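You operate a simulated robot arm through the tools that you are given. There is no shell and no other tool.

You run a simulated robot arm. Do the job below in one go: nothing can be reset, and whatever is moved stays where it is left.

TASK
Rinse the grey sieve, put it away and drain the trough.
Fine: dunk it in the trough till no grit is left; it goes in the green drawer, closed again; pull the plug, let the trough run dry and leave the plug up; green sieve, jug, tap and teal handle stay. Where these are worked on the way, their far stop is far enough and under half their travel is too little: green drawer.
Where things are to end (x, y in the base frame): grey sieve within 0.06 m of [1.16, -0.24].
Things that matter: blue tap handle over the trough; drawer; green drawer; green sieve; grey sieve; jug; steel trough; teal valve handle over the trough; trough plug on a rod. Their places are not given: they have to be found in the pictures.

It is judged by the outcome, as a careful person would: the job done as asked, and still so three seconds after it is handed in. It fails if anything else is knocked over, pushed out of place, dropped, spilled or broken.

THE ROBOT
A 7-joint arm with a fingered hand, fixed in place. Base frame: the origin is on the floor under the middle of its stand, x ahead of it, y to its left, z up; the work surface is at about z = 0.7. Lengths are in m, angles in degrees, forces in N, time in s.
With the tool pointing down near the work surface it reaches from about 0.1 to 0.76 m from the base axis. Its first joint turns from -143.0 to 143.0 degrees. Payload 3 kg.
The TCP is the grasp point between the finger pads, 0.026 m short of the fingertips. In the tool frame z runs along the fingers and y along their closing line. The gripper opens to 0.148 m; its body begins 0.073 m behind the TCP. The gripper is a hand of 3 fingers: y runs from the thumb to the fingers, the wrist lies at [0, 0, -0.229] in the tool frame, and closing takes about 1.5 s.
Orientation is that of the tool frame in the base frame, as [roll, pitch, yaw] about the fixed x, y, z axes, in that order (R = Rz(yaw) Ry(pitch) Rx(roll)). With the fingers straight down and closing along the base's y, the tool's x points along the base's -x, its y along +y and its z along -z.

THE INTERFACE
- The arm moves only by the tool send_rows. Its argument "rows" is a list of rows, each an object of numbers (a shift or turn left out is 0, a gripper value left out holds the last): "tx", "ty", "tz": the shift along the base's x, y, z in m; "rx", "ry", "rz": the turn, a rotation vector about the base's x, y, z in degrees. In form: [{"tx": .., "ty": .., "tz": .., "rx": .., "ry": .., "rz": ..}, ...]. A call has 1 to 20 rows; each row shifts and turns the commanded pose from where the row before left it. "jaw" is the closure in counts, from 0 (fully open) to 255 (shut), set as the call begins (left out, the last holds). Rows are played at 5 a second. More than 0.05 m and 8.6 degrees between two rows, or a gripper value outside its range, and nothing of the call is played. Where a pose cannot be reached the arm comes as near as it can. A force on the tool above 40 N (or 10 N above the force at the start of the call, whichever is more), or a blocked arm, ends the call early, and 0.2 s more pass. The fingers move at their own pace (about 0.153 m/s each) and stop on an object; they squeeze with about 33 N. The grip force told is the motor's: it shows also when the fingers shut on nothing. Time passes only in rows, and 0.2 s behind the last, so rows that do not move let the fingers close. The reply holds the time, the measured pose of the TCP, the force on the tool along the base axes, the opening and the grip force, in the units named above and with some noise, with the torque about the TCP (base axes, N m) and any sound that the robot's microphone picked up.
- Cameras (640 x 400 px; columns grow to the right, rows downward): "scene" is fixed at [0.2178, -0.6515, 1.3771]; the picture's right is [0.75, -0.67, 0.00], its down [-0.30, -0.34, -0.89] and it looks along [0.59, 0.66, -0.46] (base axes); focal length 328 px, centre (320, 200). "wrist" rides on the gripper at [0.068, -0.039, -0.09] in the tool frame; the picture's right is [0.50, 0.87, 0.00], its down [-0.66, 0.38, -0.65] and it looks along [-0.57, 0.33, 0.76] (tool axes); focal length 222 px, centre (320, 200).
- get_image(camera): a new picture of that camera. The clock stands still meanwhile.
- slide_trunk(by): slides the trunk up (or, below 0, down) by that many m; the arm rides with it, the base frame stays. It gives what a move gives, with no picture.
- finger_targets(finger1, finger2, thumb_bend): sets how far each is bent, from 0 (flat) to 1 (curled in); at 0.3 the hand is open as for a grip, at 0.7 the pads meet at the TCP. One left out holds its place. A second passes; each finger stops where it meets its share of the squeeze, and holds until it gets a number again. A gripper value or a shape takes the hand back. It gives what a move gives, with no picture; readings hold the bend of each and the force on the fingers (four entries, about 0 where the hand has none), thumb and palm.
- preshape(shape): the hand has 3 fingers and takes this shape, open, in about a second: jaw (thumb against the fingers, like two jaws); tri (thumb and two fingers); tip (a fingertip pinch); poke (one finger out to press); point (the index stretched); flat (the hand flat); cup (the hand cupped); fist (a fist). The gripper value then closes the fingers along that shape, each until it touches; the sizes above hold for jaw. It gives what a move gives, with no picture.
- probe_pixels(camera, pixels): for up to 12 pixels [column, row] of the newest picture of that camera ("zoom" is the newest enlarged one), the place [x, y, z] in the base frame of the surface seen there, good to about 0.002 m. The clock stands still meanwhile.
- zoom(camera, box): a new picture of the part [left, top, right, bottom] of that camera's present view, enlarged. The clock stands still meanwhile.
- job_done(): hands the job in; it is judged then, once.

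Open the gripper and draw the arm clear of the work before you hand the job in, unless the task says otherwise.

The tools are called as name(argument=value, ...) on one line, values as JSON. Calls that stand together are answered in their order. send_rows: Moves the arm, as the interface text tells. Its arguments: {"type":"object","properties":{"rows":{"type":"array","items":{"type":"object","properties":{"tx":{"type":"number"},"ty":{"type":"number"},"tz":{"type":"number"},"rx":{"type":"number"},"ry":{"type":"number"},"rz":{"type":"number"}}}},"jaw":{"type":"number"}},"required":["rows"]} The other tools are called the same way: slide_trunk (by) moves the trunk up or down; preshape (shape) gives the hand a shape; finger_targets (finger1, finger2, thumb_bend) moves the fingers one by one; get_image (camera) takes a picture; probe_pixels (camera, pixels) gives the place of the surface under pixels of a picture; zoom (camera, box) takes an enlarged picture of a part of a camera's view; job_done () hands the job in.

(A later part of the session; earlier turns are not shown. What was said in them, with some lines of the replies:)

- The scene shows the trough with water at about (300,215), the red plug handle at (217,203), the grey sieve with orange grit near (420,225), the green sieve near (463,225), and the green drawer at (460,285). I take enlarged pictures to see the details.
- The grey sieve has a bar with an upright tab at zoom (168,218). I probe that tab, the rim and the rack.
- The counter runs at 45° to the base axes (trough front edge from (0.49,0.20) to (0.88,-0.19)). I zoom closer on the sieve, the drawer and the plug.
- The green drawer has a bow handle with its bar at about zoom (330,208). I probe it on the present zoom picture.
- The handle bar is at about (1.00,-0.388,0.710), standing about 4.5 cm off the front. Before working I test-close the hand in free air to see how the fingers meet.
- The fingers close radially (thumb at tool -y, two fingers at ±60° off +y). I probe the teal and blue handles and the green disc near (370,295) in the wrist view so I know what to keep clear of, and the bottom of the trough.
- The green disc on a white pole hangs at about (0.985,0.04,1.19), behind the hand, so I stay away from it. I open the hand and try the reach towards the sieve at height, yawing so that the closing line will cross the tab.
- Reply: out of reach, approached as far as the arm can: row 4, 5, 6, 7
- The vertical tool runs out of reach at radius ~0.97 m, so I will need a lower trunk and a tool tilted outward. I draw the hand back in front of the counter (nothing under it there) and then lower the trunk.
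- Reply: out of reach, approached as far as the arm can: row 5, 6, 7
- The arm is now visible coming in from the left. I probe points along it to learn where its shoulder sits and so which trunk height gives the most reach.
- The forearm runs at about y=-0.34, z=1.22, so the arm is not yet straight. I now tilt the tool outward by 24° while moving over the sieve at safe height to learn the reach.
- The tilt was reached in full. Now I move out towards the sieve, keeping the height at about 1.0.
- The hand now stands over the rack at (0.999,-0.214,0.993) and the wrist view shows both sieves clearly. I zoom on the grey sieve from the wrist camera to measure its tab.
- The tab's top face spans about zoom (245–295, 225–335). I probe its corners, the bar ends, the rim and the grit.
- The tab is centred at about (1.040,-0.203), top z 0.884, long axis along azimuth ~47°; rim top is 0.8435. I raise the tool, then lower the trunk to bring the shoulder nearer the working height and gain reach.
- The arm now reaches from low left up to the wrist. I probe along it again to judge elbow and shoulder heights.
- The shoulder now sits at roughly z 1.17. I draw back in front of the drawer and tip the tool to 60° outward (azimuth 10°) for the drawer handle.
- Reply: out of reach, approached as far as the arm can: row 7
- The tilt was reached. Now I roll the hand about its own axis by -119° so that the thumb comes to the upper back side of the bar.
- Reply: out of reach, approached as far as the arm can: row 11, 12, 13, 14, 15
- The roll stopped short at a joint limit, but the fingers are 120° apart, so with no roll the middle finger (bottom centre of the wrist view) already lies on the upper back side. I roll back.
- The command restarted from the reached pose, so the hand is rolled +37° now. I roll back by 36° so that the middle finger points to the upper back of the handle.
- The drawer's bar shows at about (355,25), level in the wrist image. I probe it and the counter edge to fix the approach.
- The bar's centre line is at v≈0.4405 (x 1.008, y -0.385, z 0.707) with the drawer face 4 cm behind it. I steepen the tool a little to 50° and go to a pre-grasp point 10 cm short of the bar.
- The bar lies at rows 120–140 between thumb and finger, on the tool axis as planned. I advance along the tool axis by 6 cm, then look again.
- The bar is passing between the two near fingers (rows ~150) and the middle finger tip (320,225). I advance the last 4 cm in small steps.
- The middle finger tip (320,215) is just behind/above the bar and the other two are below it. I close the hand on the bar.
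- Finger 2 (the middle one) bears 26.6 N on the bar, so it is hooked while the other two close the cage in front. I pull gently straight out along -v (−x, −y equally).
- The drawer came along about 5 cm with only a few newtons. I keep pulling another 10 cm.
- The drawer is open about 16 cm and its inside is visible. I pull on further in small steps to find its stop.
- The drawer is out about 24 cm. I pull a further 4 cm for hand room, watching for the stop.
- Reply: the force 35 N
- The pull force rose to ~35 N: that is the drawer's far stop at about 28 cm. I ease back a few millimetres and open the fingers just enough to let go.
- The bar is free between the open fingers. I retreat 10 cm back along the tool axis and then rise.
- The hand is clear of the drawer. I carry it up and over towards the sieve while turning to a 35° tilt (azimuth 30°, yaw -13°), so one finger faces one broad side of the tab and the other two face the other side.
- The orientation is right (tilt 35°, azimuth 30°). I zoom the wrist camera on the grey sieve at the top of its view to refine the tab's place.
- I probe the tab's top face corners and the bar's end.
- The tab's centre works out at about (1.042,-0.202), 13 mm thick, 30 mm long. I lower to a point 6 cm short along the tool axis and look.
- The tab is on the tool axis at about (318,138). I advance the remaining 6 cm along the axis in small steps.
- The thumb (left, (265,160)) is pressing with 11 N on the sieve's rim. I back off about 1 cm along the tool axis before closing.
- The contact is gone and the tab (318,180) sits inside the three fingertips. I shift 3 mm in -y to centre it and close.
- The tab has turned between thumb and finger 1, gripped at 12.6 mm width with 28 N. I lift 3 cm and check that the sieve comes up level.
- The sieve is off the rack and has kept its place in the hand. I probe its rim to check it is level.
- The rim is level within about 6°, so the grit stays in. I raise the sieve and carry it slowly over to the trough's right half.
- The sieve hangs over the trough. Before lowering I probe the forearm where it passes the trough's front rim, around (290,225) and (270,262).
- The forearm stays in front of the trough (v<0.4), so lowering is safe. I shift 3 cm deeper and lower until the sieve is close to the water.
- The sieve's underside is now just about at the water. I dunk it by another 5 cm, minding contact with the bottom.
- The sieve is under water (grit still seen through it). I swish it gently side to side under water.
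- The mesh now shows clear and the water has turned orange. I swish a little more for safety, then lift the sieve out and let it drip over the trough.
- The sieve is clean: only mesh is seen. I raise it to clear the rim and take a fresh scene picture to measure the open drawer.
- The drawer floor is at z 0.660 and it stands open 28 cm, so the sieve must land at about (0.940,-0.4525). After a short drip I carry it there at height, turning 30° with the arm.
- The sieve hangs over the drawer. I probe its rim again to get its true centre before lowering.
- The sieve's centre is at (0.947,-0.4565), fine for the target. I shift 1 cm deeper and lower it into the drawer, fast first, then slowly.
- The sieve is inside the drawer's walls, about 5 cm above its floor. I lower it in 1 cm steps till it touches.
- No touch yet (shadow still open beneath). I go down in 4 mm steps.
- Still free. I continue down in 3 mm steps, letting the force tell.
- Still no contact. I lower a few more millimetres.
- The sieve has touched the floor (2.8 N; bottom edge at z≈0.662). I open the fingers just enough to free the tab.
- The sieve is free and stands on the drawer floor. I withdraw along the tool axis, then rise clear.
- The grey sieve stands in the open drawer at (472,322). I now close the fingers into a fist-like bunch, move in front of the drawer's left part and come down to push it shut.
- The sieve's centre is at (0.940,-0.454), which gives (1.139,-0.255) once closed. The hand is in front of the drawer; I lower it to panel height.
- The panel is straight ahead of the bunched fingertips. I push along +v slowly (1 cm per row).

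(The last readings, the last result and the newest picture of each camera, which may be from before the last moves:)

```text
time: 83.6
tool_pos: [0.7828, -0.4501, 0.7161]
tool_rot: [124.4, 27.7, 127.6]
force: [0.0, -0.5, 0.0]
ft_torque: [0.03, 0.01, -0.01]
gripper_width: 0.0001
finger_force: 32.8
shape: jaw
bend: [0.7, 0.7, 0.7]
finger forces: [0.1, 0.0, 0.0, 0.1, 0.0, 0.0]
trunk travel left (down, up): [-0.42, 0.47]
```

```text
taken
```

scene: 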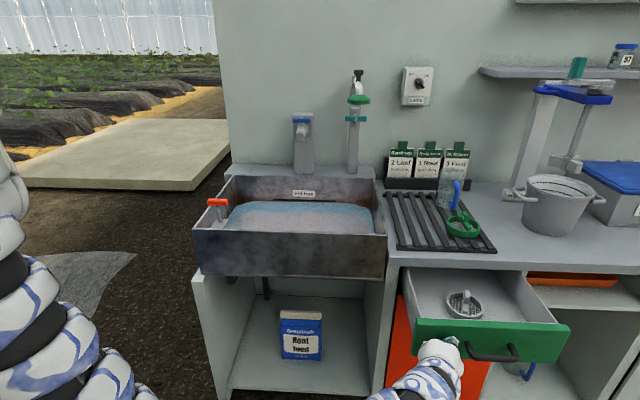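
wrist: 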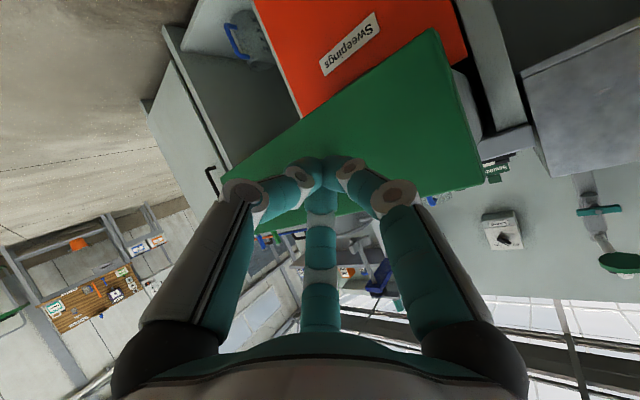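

The drawer is moving in smoothly with no force to speak of. I continue pushing.

send_rows(rows=[{"tx": 0.0071, "ty": 0.0071}, {"tx": 0.0071, "ty": 0.0071}, {"tx": 0.0071, "ty": 0.0071}, {"tx": 0.0071, "ty": 0.0071}, {"tx": 0.0071, "ty": 0.0071}, {"tx": 0.0071, "ty": 0.0071}, {"tx": 0.0071, "ty": 0.0071}, {"tx": 0.0071, "ty": 0.0071}, {"tx": 0.0071, "ty": 0.0071}, {"tx": 0.0071, "ty": 0.0071}])

get_image(camera="scene")

probe_pixels(camera="scene", pixels=[[442, 283], [474, 285], [480, 320], [500, 312]])

```text
time: 85.8
tool_pos: [0.8557, -0.381, 0.7176]
tool_rot: [124.4, 27.6, 127.6]
force: [0.3, -0.2, -0.1]
ft_torque: [0.05, 0.02, -0.02]
gripper_width: 0.0
finger_force: 32.9
shape: jaw
bend: [0.7, 0.7, 0.7]
finger forces: [0.1, 0.0, 0.0, 0.0, 0.1, 0.0]
trunk travel left (down, up): [-0.42, 0.47]
```

```text
taken
```

scene: 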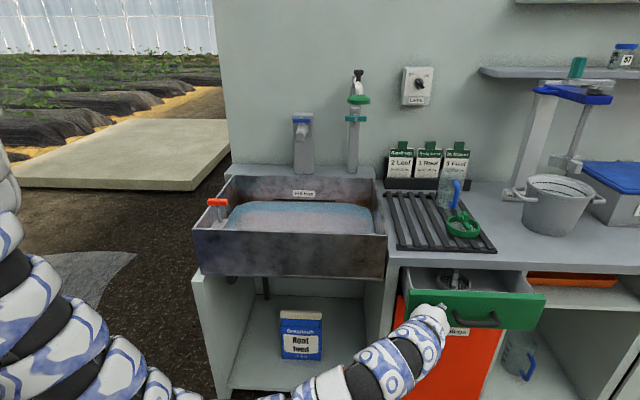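

```text
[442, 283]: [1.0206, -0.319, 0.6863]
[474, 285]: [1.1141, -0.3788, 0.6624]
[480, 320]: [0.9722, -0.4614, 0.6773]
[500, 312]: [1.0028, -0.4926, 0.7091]
```

About 12 cm remain. I push on to the closed stop, a little slower at the end.

send_rows(rows=[{"tx": 0.0071, "ty": 0.0071}, {"tx": 0.0071, "ty": 0.0071}, {"tx": 0.0071, "ty": 0.0071}, {"tx": 0.0071, "ty": 0.0071}, {"tx": 0.0071, "ty": 0.0071}, {"tx": 0.0071, "ty": 0.0071}, {"tx": 0.0071, "ty": 0.0071}, {"tx": 0.0071, "ty": 0.0071}, {"tx": 0.0071, "ty": 0.0071}, {"tx": 0.005, "ty": 0.005}, {"tx": 0.004, "ty": 0.004}])

get_image(camera="scene")

probe_pixels(camera="scene", pixels=[[490, 280], [510, 285], [505, 275], [500, 270]])

```text
time: 88.2
tool_pos: [0.927, -0.3075, 0.7171]
tool_rot: [124.4, 27.7, 127.6]
force: [-0.6, -0.3, 0.3]
ft_torque: [0.02, 0.01, 0.01]
gripper_width: 0.0
finger_force: 32.6
shape: jaw
bend: [0.7, 0.7, 0.7]
finger forces: [0.1, 0.0, 0.0, 0.0, 0.0, 0.0]
trunk travel left (down, up): [-0.42, 0.47]
```

```text
taken
```

scene: 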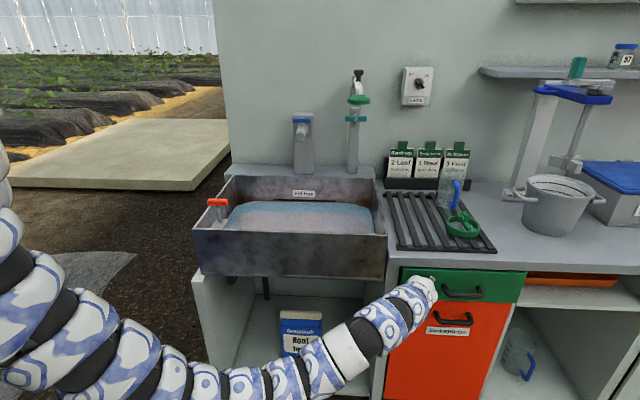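

```text
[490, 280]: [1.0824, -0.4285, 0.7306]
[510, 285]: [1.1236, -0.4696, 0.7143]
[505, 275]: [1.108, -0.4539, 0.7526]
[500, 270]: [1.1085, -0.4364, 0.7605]
```

The front panel is at v≈0.462, still about 18 mm short. I push the rest in small steps until it meets its stop.

send_rows(rows=[{"tx": 0.004, "ty": 0.004}, {"tx": 0.004, "ty": 0.004}, {"tx": 0.003, "ty": 0.003}, {"tx": 0.003, "ty": 0.003}, {"tx": 0.003, "ty": 0.003}, {"tx": 0.002, "ty": 0.002}, {}])

get_image(camera="scene")

probe_pixels(camera="scene", pixels=[[490, 280], [510, 285], [505, 275], [495, 285]])

```text
time: 89.6
tool_pos: [0.9461, -0.2942, 0.7174]
tool_rot: [124.7, 28.0, 127.3]
force: [-26.9, -22.9, 4.9]
ft_torque: [-0.21, 0.18, -0.14]
gripper_width: 0.0
finger_force: 33.3
shape: jaw
bend: [0.7, 0.7, 0.7]
finger forces: [0.0, 0.0, 0.0, 0.0, 0.0, 0.1]
trunk travel left (down, up): [-0.42, 0.47]
stopped in row 7: the force on the tool passed its limit at 42 N (the readings are from after the stop); the commanded pose is now the measured one
```

```text
taken
```

scene: 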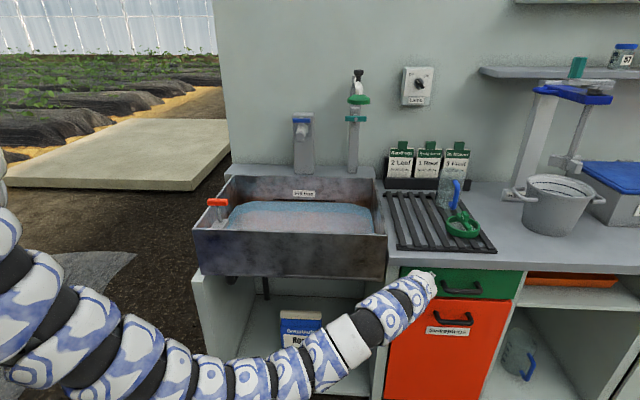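

```text
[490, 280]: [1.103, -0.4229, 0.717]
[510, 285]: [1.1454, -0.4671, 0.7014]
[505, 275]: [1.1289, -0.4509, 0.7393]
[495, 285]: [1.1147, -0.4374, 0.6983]
```

The panel is back at v≈0.480: the drawer is fully closed. I back the hand off along -v and then raise it.

send_rows(rows=[{"tx": -0.007, "ty": -0.007}, {"tx": -0.0141, "ty": -0.0141}, {"tx": -0.0141, "ty": -0.0141}, {"tx": -0.0141, "ty": -0.0141}, {"tx": -0.0141, "ty": -0.0141}, {"tx": -0.0141, "ty": -0.0141}, {"tx": -0.0141, "ty": -0.0141, "tz": 0.02}, {"tz": 0.04}, {"tz": 0.04}, {"tz": 0.04}, {"tz": 0.04}, {"tz": 0.04}, {"tz": 0.04}, {"tz": 0.04}, {}])

get_image(camera="scene")

zoom(camera="scene", box=[180, 165, 300, 245])

```text
time: 92.8
tool_pos: [0.8531, -0.3831, 1.0159]
tool_rot: [124.6, 27.9, 127.4]
force: [-0.1, -0.2, 0.0]
ft_torque: [-0.01, 0.02, -0.01]
gripper_width: 0.0
finger_force: 33.0
shape: jaw
bend: [0.7, 0.7, 0.7]
finger forces: [0.0, 0.0, 0.0, 0.0, 0.0, 0.0]
trunk travel left (down, up): [-0.42, 0.47]
```

```text
taken
```

scene: 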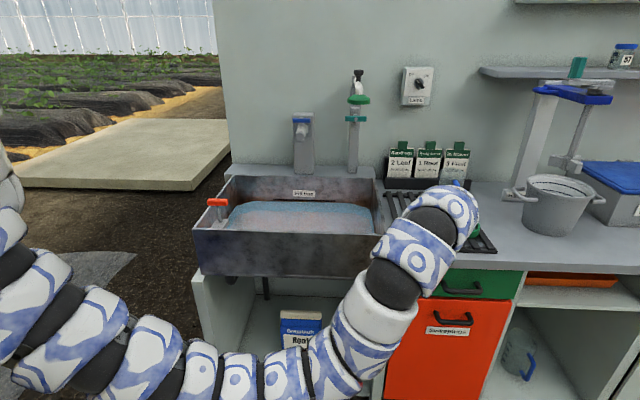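

```text
5.00 times, centred on (240, 205) of scene
```

zoom: 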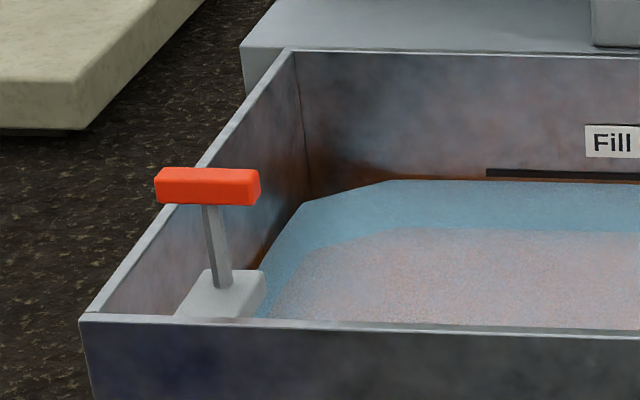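

The red T-bar spans zoom (155–260, 170–205). I probe it, its rod and the grey block below.

probe_pixels(camera="zoom", pixels=[[162, 172], [250, 174], [208, 171], [208, 178], [208, 190], [208, 201], [160, 190], [255, 192], [212, 220], [220, 265], [225, 285], [250, 275]])

```text
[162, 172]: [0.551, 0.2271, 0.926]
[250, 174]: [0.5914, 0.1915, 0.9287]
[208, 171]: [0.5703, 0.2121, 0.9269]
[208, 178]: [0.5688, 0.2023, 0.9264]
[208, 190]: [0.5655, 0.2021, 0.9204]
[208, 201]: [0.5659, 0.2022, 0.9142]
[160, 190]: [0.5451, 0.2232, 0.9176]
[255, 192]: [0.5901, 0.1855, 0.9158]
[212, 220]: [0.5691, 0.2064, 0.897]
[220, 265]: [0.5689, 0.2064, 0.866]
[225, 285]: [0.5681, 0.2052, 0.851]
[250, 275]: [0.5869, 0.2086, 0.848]
```

The T-bar is centred at about (0.571,0.208,0.919), its length along u. I raise the trunk for a clearer arm posture above the near-by plug, then look.

slide_trunk(by=0.25)

send_rows(rows=[{"rx": -3.6, "ry": 5.59, "rz": -2.56}, {"rx": -3.6, "ry": 5.59, "rz": -2.56}, {"rx": -3.6, "ry": 5.59, "rz": -2.56}, {"rx": -3.6, "ry": 5.59, "rz": -2.56}, {"tx": -0.02, "ry": 7}, {"tx": -0.02, "ry": 7}, {"tx": -0.02, "ry": 7}, {"tx": -0.02, "ry": 7}, {"tx": -0.02, "ry": 7, "rz": -2}, {}], jaw=100)

get_image(camera="scene")

```text
time: 95.4
tool_pos: [0.8531, -0.3836, 1.2657]
tool_rot: [124.6, 27.9, 127.6]
force: [-0.1, -0.3, -0.4]
ft_torque: [-0.06, 0.03, 0.02]
gripper_width: 0.0001
finger_force: 33.5
shape: jaw
bend: [0.7, 0.7, 0.7]
finger forces: [0.0, 0.0, 0.0, 0.0, 0.0, 0.0]
trunk travel left (down, up): [-0.67, 0.22]
```

```text
time: 97.6
tool_pos: [0.8341, -0.382, 1.2585]
tool_rot: [159.3, 20.4, 132.5]
force: [-0.9, -0.4, -0.9]
ft_torque: [0.0, -0.01, -0.01]
gripper_width: 0.0897
finger_force: 0.1
shape: jaw
bend: [0.32, 0.32, 0.7]
finger forces: [0.1, 0.1, 0.0, 0.0, 0.0, 0.0]
out of reach, approached as far as the arm can: row 5, 6, 7, 8, 9
trunk travel left (down, up): [-0.67, 0.22]
```

```text
taken
```

scene: 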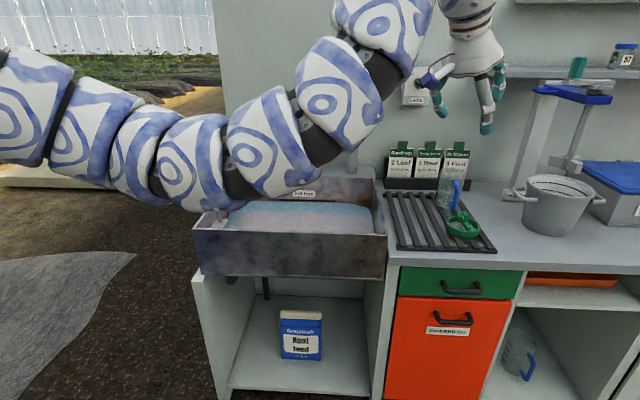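

The hand can't quite be upright there at this height, so I first move towards the plug and finish turning upright nearer the base.

send_rows(rows=[{"tx": -0.0188, "ty": 0.0421, "tz": -0.0105}, {"tx": -0.0188, "ty": 0.0421, "tz": -0.0105}, {"tx": -0.0188, "ty": 0.0421, "tz": -0.0105}, {"tx": -0.0188, "ty": 0.0421, "tz": -0.0105}, {"tx": -0.0188, "ty": 0.0421, "tz": -0.0105}, {"tx": -0.0188, "ty": 0.0421, "tz": -0.0105, "ry": 3.6}, {"tx": -0.0188, "ty": 0.0421, "tz": -0.0105, "ry": 3.6}, {"tx": -0.0188, "ty": 0.0421, "tz": -0.0105, "ry": 3.6}, {"tx": -0.0188, "ty": 0.0421, "tz": -0.0105, "ry": 3.6}, {"tx": -0.0188, "ty": 0.0421, "tz": -0.0105, "ry": 3.6}, {"tx": -0.0188, "ty": 0.0421, "tz": -0.0105, "ry": 3.6}, {"tx": -0.0188, "ty": 0.0421, "tz": -0.0105, "ry": 3.6}, {"tx": -0.0188, "ty": 0.0421, "tz": -0.0105, "ry": 3.5}, {"tx": -0.0188, "ty": 0.0421, "tz": -0.0105}, {}])

get_image(camera="scene")

get_image(camera="wrist")

```text
time: 100.8
tool_pos: [0.5048, 0.1429, 0.9576]
tool_rot: [-179.9, 0.1, 136.4]
force: [-0.9, -0.4, -0.2]
ft_torque: [-0.01, 0.02, -0.02]
gripper_width: 0.0897
finger_force: 0.0
shape: jaw
bend: [0.32, 0.32, 0.7]
finger forces: [0.0, 0.0, 0.0, 0.1, 0.0, 0.1]
out of reach, approached as far as the arm can: row 6, 7, 8, 9, 10, 11, 12, 13
trunk travel left (down, up): [-0.67, 0.22]
```

```text
taken
```

scene: 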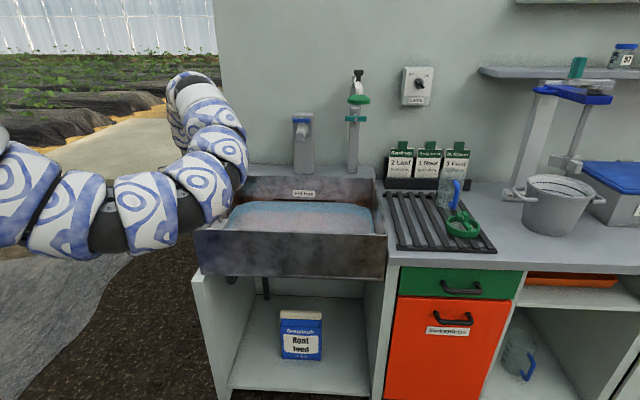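

```text
taken
```

wrist: 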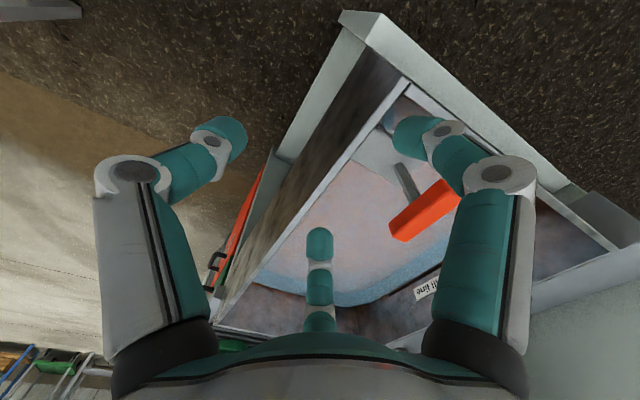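

The hand ended up upright but lower and nearer than intended (0.505,0.143,0.958), in front of the trough with no contact. I first raise it 7 cm on its own and check.

send_rows(rows=[{"tz": 0.025}, {"tz": 0.025}, {"tz": 0.02}, {}])

get_image(camera="scene")

get_image(camera="wrist")

```text
time: 101.8
tool_pos: [0.4943, 0.135, 0.9705]
tool_rot: [179.2, -0.4, 136.4]
force: [-0.6, 0.9, -0.8]
ft_torque: [0.03, 0.05, 0.02]
gripper_width: 0.0895
finger_force: 0.1
shape: jaw
bend: [0.32, 0.32, 0.7]
finger forces: [0.0, 0.0, 0.1, 0.0, 0.1, 0.0]
out of reach, approached as far as the arm can: row 1, 2, 3
trunk travel left (down, up): [-0.67, 0.22]
```

```text
taken
```

scene: 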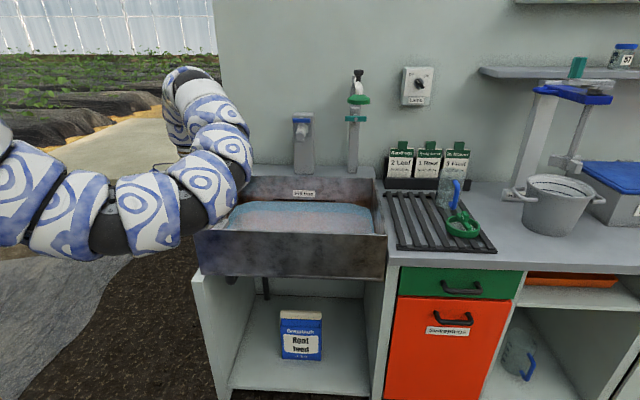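

```text
taken
```

wrist: 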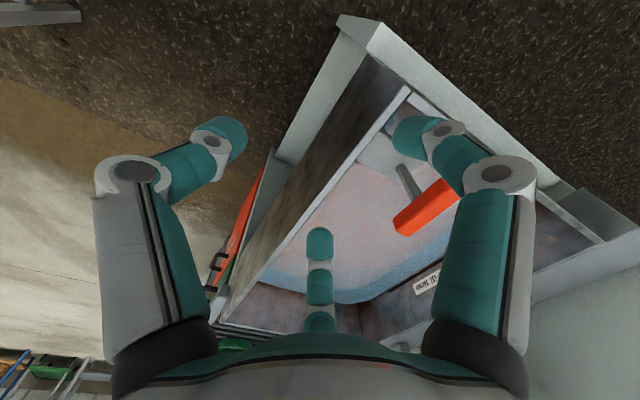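

Raising straight up is blocked here by a joint limit (wrist too near the shoulder), but moving outward frees it. I move out over the plug while rising gently.

send_rows(rows=[{"tx": 0.012, "ty": 0.012, "tz": 0.004}, {"tx": 0.012, "ty": 0.012, "tz": 0.01}, {"tx": 0.012, "ty": 0.012, "tz": 0.01}, {"tx": 0.012, "ty": 0.012, "tz": 0.01}, {}])

get_image(camera="wrist")

```text
time: 103.0
tool_pos: [0.5217, 0.168, 0.9593]
tool_rot: [179.6, -0.1, 136.2]
force: [-0.8, 0.0, -0.8]
ft_torque: [0.02, -0.01, -0.03]
gripper_width: 0.0898
finger_force: 0.0
shape: jaw
bend: [0.32, 0.32, 0.7]
finger forces: [0.1, 0.1, 0.1, 0.0, 0.0, 0.0]
out of reach, approached as far as the arm can: row 1, 2, 3, 4
trunk travel left (down, up): [-0.67, 0.22]
```

```text
taken
```

wrist: 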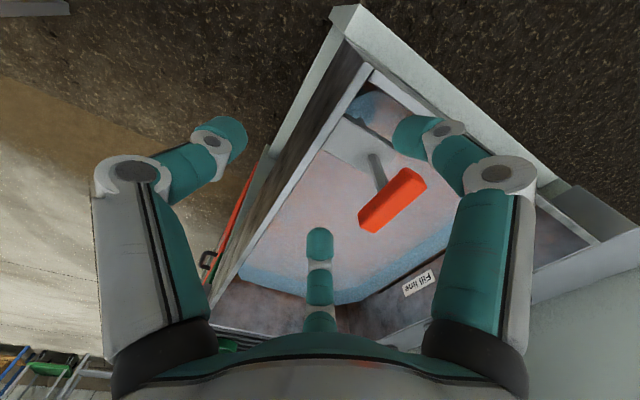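

The elbow-low posture limits me here. The stated reach holds for the starting trunk height, so I raise the trunk by 0.15 m (the hand rises too, clear of everything).

slide_trunk(by=0.15)

get_image(camera="scene")

```text
time: 104.7
tool_pos: [0.5206, 0.1665, 1.1096]
tool_rot: [179.7, -0.1, 136.4]
force: [-0.7, -0.2, 0.8]
ft_torque: [-0.02, -0.02, 0.03]
gripper_width: 0.0897
finger_force: 0.0
shape: jaw
bend: [0.32, 0.32, 0.7]
finger forces: [0.1, 0.1, 0.0, 0.0, 0.0, 0.1]
trunk travel left (down, up): [-0.82, 0.07]
```

```text
taken
```

scene: 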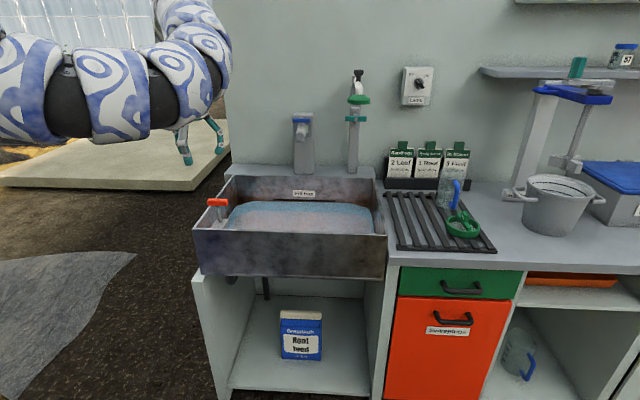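

The hand now hangs at z 1.11 with the arm above. I move over the T-bar.

send_rows(rows=[{"tx": 0.0126, "ty": 0.0104, "tz": -0.01}, {"tx": 0.0126, "ty": 0.0104, "tz": -0.01}, {"tx": 0.0126, "ty": 0.0104, "tz": -0.01}, {"tx": 0.0126, "ty": 0.0104, "tz": -0.01}, {}])

get_image(camera="wrist")

```text
time: 105.9
tool_pos: [0.5708, 0.211, 1.0685]
tool_rot: [179.7, 0.0, 136.4]
force: [0.1, 0.6, 0.3]
ft_torque: [0.04, 0.0, 0.02]
gripper_width: 0.0895
finger_force: 0.0
shape: jaw
bend: [0.32, 0.32, 0.7]
finger forces: [0.0, 0.1, 0.1, 0.1, 0.0, 0.0]
trunk travel left (down, up): [-0.82, 0.07]
```

```text
taken
```

wrist: 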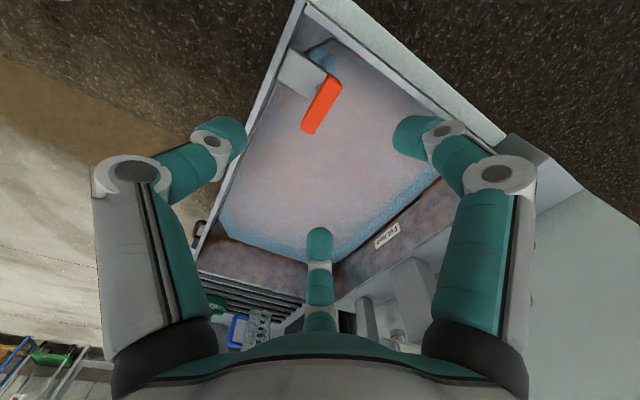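

The T-bar is under the hand at (320,103). I turn 30° so that two fingers will pinch its long sides, and come down to just above it.

send_rows(rows=[{"rz": 7.5}, {"rz": 7.5}, {"rz": 7.5, "tz": -0.02}, {"rz": 7.5, "tz": -0.02}, {"ty": -0.003, "tz": -0.02}, {"tz": -0.02}, {}])

get_image(camera="wrist")

zoom(camera="scene", box=[150, 130, 310, 230])

```text
time: 107.5
tool_pos: [0.5708, 0.2076, 0.9914]
tool_rot: [179.7, -0.1, 166.3]
force: [1.1, -0.3, -0.8]
ft_torque: [0.02, -0.01, 0.01]
gripper_width: 0.0896
finger_force: 0.0
shape: jaw
bend: [0.32, 0.32, 0.7]
finger forces: [0.0, 0.0, 0.0, 0.1, 0.0, 0.0]
trunk travel left (down, up): [-0.82, 0.07]
```

```text
taken
```

wrist: 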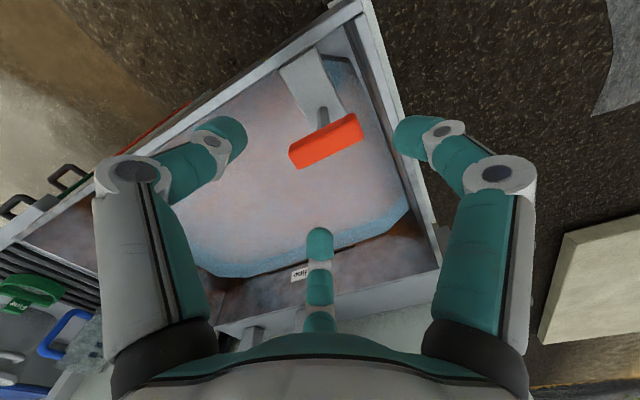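

```text
4.00 times, centred on (230, 180) of scene
```

zoom: 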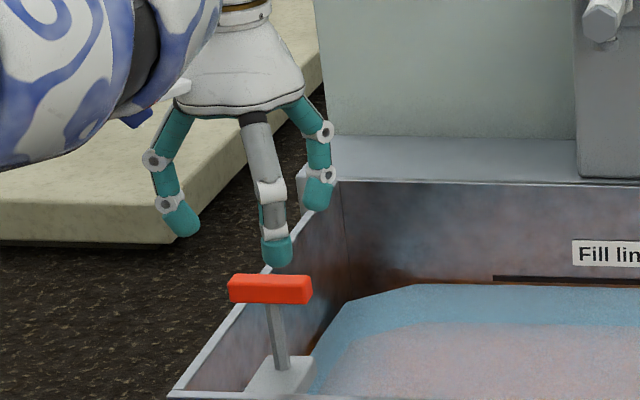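

The bar (325,140) is centred and points at finger 1. I descend until the bar lies between the finger pads.

send_rows(rows=[{"tz": -0.02}, {"tz": -0.02}, {"tz": -0.015}, {"tz": -0.015}, {"tz": -0.008}, {}])

get_image(camera="wrist")

zoom(camera="scene", box=[150, 130, 310, 230])

```text
time: 108.9
tool_pos: [0.5718, 0.2062, 0.9114]
tool_rot: [179.8, -0.1, 166.3]
force: [0.6, -0.3, -0.1]
ft_torque: [-0.02, 0.03, -0.02]
gripper_width: 0.0897
finger_force: 0.0
shape: jaw
bend: [0.32, 0.32, 0.7]
finger forces: [0.1, 0.0, 0.0, 0.1, 0.0, 0.0]
trunk travel left (down, up): [-0.82, 0.07]
```

```text
taken
```

wrist: 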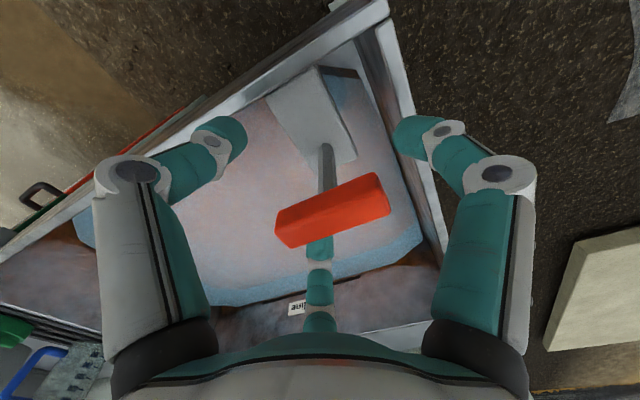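

```text
4.00 times, centred on (230, 180) of scene
```

zoom: 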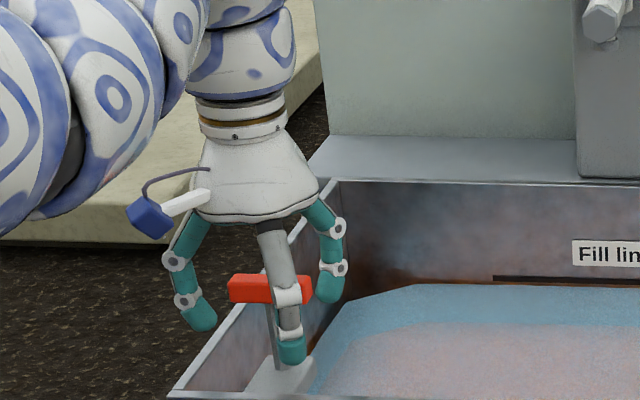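

The bar lies between the fingers with the tips below it. I close on it.

send_rows(rows=[{}, {}, {}, {}, {}, {}, {}], jaw=255)

get_image(camera="wrist")

zoom(camera="scene", box=[150, 130, 310, 230])

```text
time: 110.5
tool_pos: [0.5701, 0.2041, 0.9115]
tool_rot: [179.7, -0.1, 166.4]
force: [-6.6, -6.6, -0.1]
ft_torque: [-0.72, -0.11, 0.12]
gripper_width: 0.0089
finger_force: 33.3
shape: jaw
bend: [0.79, 0.74, 0.71]
finger forces: [26.7, 28.0, 0.0, 0.0, 37.4, 0.1]
trunk travel left (down, up): [-0.82, 0.07]
```

```text
taken
```

wrist: 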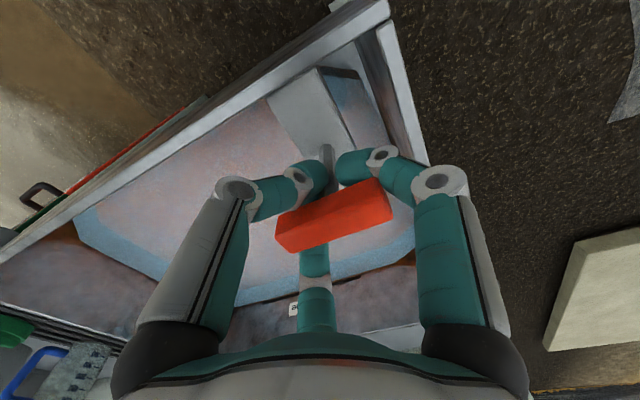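

```text
4.00 times, centred on (230, 180) of scene
```

zoom: 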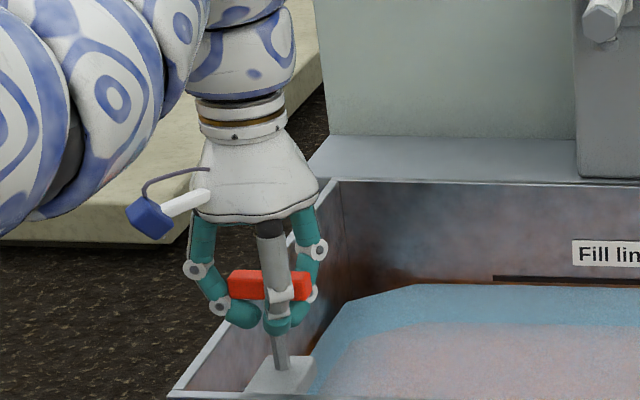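

All three fingers have closed round the rod just under the bar (27, 28 and 37 N). I lift straight up.

send_rows(rows=[{"tz": 0.008}, {"tz": 0.01}, {"tz": 0.01}, {"tz": 0.01}, {"tz": 0.01}, {}])

zoom(camera="scene", box=[150, 110, 330, 240])

get_image(camera="wrist")

```text
time: 111.9
tool_pos: [0.5691, 0.2058, 0.9541]
tool_rot: [-179.8, -0.5, 166.4]
force: [2.9, 0.0, -21.2]
ft_torque: [-0.82, -0.3, 0.16]
gripper_width: 0.0081
finger_force: 33.3
shape: jaw
bend: [0.79, 0.73, 0.71]
finger forces: [32.6, 33.9, 0.0, 0.0, 30.8, 0.0]
trunk travel left (down, up): [-0.82, 0.07]
stopped in row 6: the force on the tool passed its limit at 44 N (the readings are from after the stop); the commanded pose is now the measured one
```

```text
3.08 times, centred on (240, 175) of scene
```

zoom: 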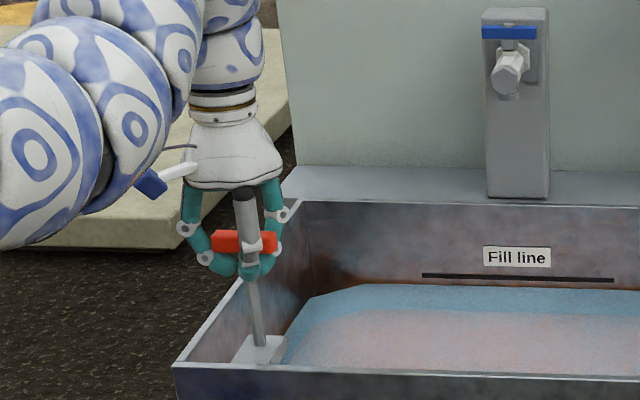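

```text
taken
```

wrist: 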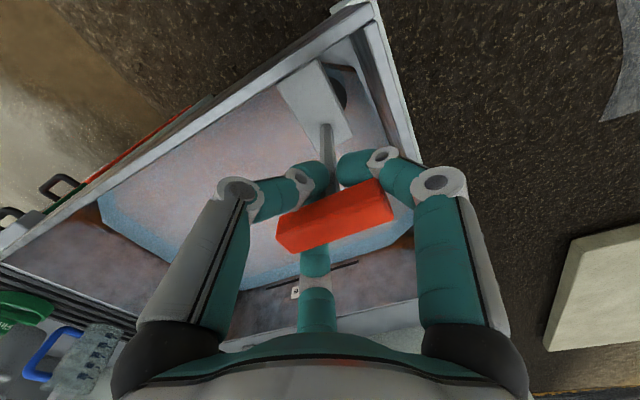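

The rod rose about 4.3 cm and met a stop. I hold it there a few seconds and watch the water level.

send_rows(rows=[{}, {}, {}, {}, {}, {}, {}, {}, {}, {}, {}, {}, {}, {}, {}])

get_image(camera="scene")

probe_pixels(camera="scene", pixels=[[300, 220], [320, 215], [280, 225], [340, 225], [218, 190], [225, 165]])

```text
time: 113.4
tool_pos: [0.5688, 0.2047, 0.9537]
tool_rot: [-179.8, -0.4, 166.2]
force: [6.6, 2.4, -21.0]
ft_torque: [-0.86, -0.38, 0.19]
gripper_width: 0.0078
finger_force: 32.8
shape: jaw
bend: [0.79, 0.73, 0.71]
finger forces: [33.4, 36.0, 0.0, 0.1, 28.2, 0.0]
trunk travel left (down, up): [-0.82, 0.07]
stopped in row 7: the force on the tool passed its limit at 40 N (the readings are from after the stop); the commanded pose is now the measured one
```

```text
taken
```

scene: 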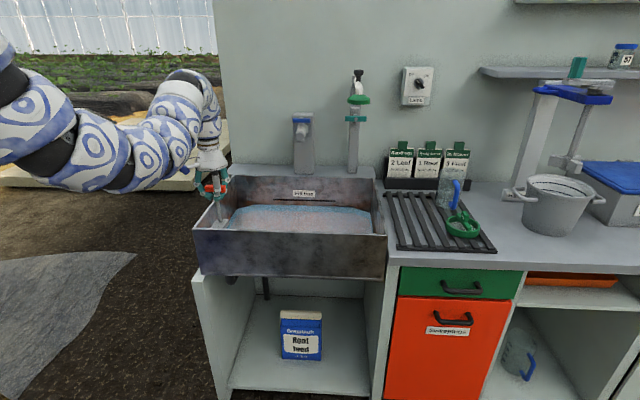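

```text
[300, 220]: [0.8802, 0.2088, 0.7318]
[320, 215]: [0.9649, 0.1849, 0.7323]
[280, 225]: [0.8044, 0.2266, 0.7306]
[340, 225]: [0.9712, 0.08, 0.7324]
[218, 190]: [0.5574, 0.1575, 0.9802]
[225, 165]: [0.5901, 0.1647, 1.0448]
```

The water has fallen from 0.747 to 0.732, so it is draining. I relieve the pull against the stop by 3 mm and keep holding.

send_rows(rows=[{"tz": -0.003}, {}, {}, {}, {}, {}, {}, {}, {}, {}, {}, {}, {}, {}, {}, {}, {}, {}, {}, {}])

get_image(camera="scene")

probe_pixels(camera="scene", pixels=[[300, 220], [320, 215], [280, 225], [340, 225]])

```text
time: 117.6
tool_pos: [0.5692, 0.2032, 0.9519]
tool_rot: [180.0, -0.3, 166.2]
force: [4.7, 0.5, -1.4]
ft_torque: [-0.72, -0.26, 0.12]
gripper_width: 0.0084
finger_force: 33.4
shape: jaw
bend: [0.79, 0.74, 0.71]
finger forces: [30.4, 35.1, 0.1, 0.0, 31.9, 0.1]
trunk travel left (down, up): [-0.82, 0.07]
```

```text
taken
```

scene: 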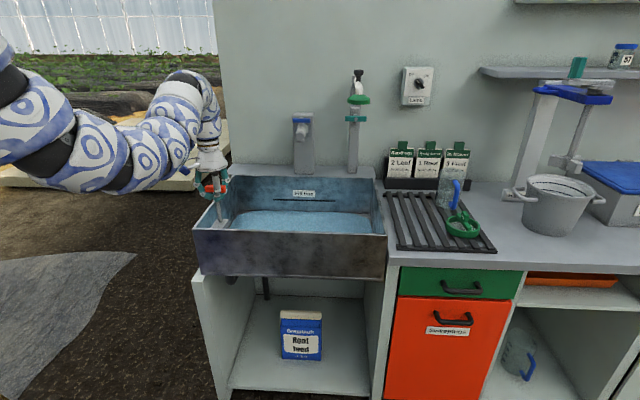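

```text
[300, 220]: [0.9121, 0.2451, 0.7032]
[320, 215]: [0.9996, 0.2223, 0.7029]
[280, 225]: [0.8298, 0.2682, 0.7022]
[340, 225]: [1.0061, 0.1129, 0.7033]
```

Level now 0.703 and falling. I keep holding the plug up.

send_rows(rows=[{}, {}, {}, {}, {}, {}, {}, {}, {}, {}, {}, {}, {}, {}, {}, {}, {}, {}, {}, {}])

send_rows(rows=[{}, {}, {}, {}, {}, {}, {}, {}, {}, {}, {}, {}, {}, {}, {}, {}, {}, {}, {}, {}])

get_image(camera="scene")

probe_pixels(camera="scene", pixels=[[300, 220], [320, 215], [280, 225], [340, 225], [250, 210]])

```text
time: 121.8
tool_pos: [0.5683, 0.2046, 0.9536]
tool_rot: [-180.0, -0.2, 166.2]
force: [4.7, 1.1, -1.9]
ft_torque: [-0.71, -0.27, 0.18]
gripper_width: 0.0082
finger_force: 33.2
shape: jaw
bend: [0.79, 0.74, 0.71]
finger forces: [30.7, 35.2, 0.0, 0.0, 32.2, 0.1]
trunk travel left (down, up): [-0.82, 0.07]
```

```text
time: 126.0
tool_pos: [0.5692, 0.2046, 0.9536]
tool_rot: [-180.0, -0.3, 166.2]
force: [3.4, 1.7, -2.5]
ft_torque: [-0.73, -0.26, 0.2]
gripper_width: 0.0085
finger_force: 32.4
shape: jaw
bend: [0.79, 0.74, 0.71]
finger forces: [30.9, 35.3, 0.0, 0.0, 32.3, 0.0]
trunk travel left (down, up): [-0.82, 0.07]
```

```text
taken
```

scene: 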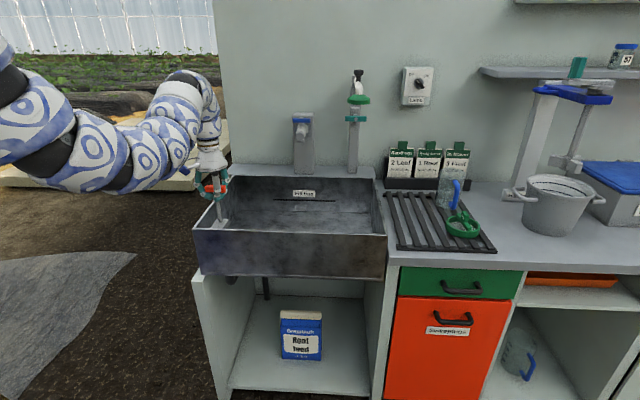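

```text
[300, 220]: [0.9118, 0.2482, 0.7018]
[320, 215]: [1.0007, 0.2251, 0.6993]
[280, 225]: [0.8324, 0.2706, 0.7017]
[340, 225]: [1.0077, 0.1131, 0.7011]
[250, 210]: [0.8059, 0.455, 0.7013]
```

The trough is dry (bare floor at z≈0.70). I open the fingers and watch whether the plug stays up.

send_rows(rows=[{}, {}, {}, {}, {}], jaw=100)

zoom(camera="scene", box=[150, 110, 330, 240])

get_image(camera="wrist")

```text
time: 127.2
tool_pos: [0.5684, 0.2036, 0.9532]
tool_rot: [-179.9, -0.3, 166.3]
force: [0.5, -0.4, -1.1]
ft_torque: [-0.01, -0.03, -0.02]
gripper_width: 0.0895
finger_force: 0.0
shape: jaw
bend: [0.32, 0.32, 0.7]
finger forces: [0.0, 0.0, 0.0, 0.0, 0.0, 0.0]
trunk travel left (down, up): [-0.82, 0.07]
```

```text
3.08 times, centred on (240, 175) of scene
```

zoom: 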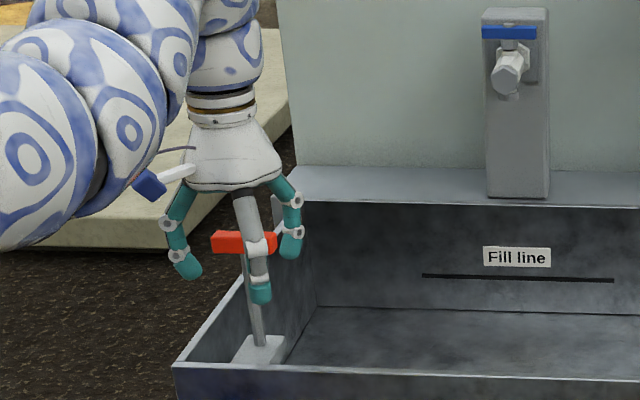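

```text
taken
```

wrist: 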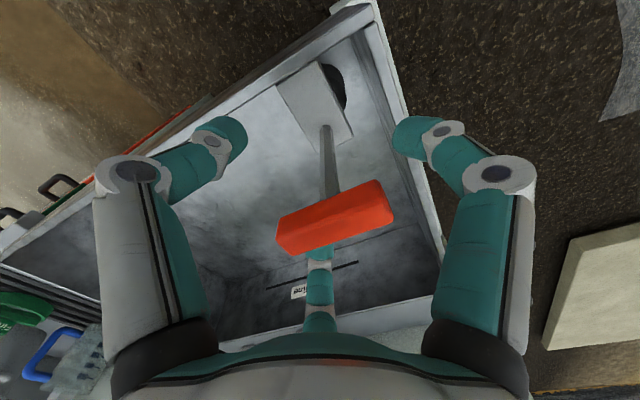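

The bar stays up by itself. I open a little more, rise straight up off the plug and check it again.

send_rows(rows=[{}, {}, {}, {"tz": 0.01}, {"tz": 0.02}, {"tz": 0.02}, {"tz": 0.02}, {"tz": 0.02}, {"tz": 0.02}, {}], jaw=50)

zoom(camera="scene", box=[150, 110, 330, 240])

get_image(camera="wrist")

```text
time: 129.4
tool_pos: [0.5669, 0.205, 1.061]
tool_rot: [180.0, -0.4, 166.3]
force: [-0.1, -0.3, 0.3]
ft_torque: [-0.02, -0.02, 0.0]
gripper_width: 0.119
finger_force: 0.1
shape: jaw
bend: [0.25, 0.25, 0.47]
finger forces: [0.0, 0.1, 0.0, 0.0, 0.0, 0.0]
trunk travel left (down, up): [-0.82, 0.07]
```

```text
3.08 times, centred on (240, 175) of scene
```

zoom: 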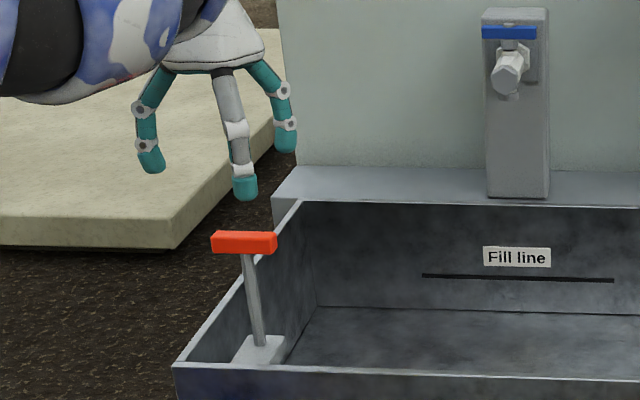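

```text
taken
```

wrist: 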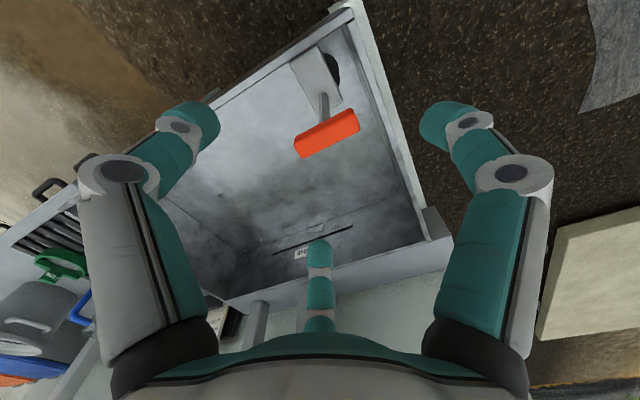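

The plug stays up on its own. I draw the hand back in front of the counter in small level steps, fully open, and check the whole scene.

probe_pixels(camera="zoom", pixels=[[245, 242], [245, 235], [255, 300], [258, 345], [450, 340], [350, 330]])

send_rows(rows=[{"tz": 0.02}, {"tx": -0.014, "ty": -0.014}, {"tx": -0.014, "ty": -0.014}, {"tx": -0.014, "ty": -0.014}, {"tx": -0.014, "ty": -0.014}, {"tx": -0.014, "ty": -0.014}, {}], jaw=0)

get_image(camera="scene")

```text
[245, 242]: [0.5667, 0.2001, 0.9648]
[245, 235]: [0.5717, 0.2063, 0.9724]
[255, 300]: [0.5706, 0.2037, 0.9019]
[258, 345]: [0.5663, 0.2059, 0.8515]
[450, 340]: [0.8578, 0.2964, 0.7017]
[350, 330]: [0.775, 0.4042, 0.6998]
```

```text
time: 131.0
tool_pos: [0.4991, 0.1363, 1.0806]
tool_rot: [179.9, -0.3, 166.3]
force: [-0.7, 0.3, 0.4]
ft_torque: [-0.02, -0.02, -0.01]
gripper_width: 0.1479
finger_force: 0.1
shape: jaw
bend: [0.3, 0.3, 0.3]
finger forces: [0.0, 0.0, 0.0, 0.0, 0.0, 0.0]
trunk travel left (down, up): [-0.82, 0.07]
```

```text
taken
```

scene: 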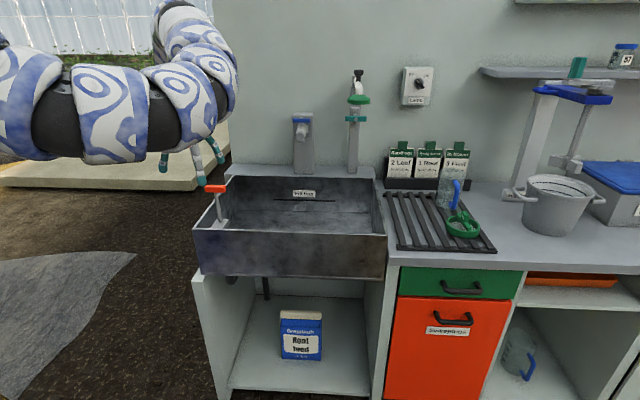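

The plug's T-bar stands 4.5 cm higher than before, the trough is dry, and the arm is clear. I check the drawer front and the green sieve and jug against the first pictures.

probe_pixels(camera="scene", pixels=[[490, 280], [510, 285], [460, 282], [463, 225], [452, 193], [303, 122], [354, 120], [415, 280], [217, 188]])

zoom(camera="scene", box=[380, 160, 560, 320])

```text
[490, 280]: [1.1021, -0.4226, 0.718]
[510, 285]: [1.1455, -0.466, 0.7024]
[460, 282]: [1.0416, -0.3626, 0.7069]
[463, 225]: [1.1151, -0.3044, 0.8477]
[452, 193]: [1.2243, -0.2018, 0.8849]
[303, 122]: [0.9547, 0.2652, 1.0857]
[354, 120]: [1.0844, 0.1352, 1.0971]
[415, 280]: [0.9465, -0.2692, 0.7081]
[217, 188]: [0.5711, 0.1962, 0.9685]
```

```text
2.50 times, centred on (470, 240) of scene
```

zoom: 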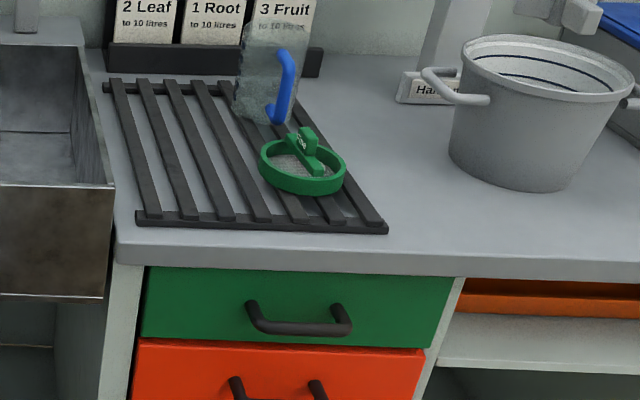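

Everything matches the start: drawer front back at (1.042,-0.363), green sieve, jug and both handles unmoved. I draw the hand back a little further before handing in.

send_rows(rows=[{"tx": -0.012, "ty": -0.012}, {"tx": -0.012, "ty": -0.012}, {"tx": -0.012, "ty": -0.012}, {"tx": -0.012, "ty": -0.012}, {}])

get_image(camera="scene")

```text
time: 132.2
tool_pos: [0.4505, 0.0847, 1.0831]
tool_rot: [-180.0, -0.4, 166.3]
force: [0.5, 0.3, 1.0]
ft_torque: [0.0, 0.01, 0.01]
gripper_width: 0.1477
finger_force: 0.0
shape: jaw
bend: [0.3, 0.3, 0.3]
finger forces: [0.0, 0.1, 0.0, 0.0, 0.0, 0.0]
trunk travel left (down, up): [-0.82, 0.07]
```

```text
taken
```

scene: 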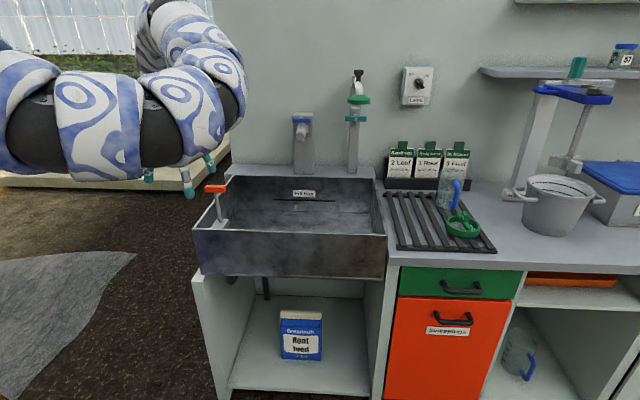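

The trough is dry, the plug stays up at (215,190), the green drawer is closed with the rinsed grey sieve inside, and the hand is open and clear. I hand the job in.

job_done()

```text
The job is handed in.
```

The grey sieve is rinsed and in the closed green drawer. The trough has run dry, and the plug is up and stays there on its own. I have handed the job in.

- **Sieve:** After the dunk the wrist camera showed bare mesh with no grit. I measured it in the open drawer, which puts it at about (1.139, -0.255) with the drawer shut. That is roughly 0.026 m from the target. I could not look inside after closing.
- **Drawer:** I pulled it to its far stop, about 0.28 m, and pushed it back to its closed stop. The front panel is where it was at the start.
- **Trough:** The water drained to bare floor. The plug handle stands about 4.5 cm higher than before, and it did not drop when I let go.
- **Left alone:** The green sieve, jug, blue tap handle and teal handle measure the same as at the start, within a few millimetres.

The sieve turned about 30° in the fingers as I gripped it, before I lifted it off the rack, and no spilled grit showed in the pictures.
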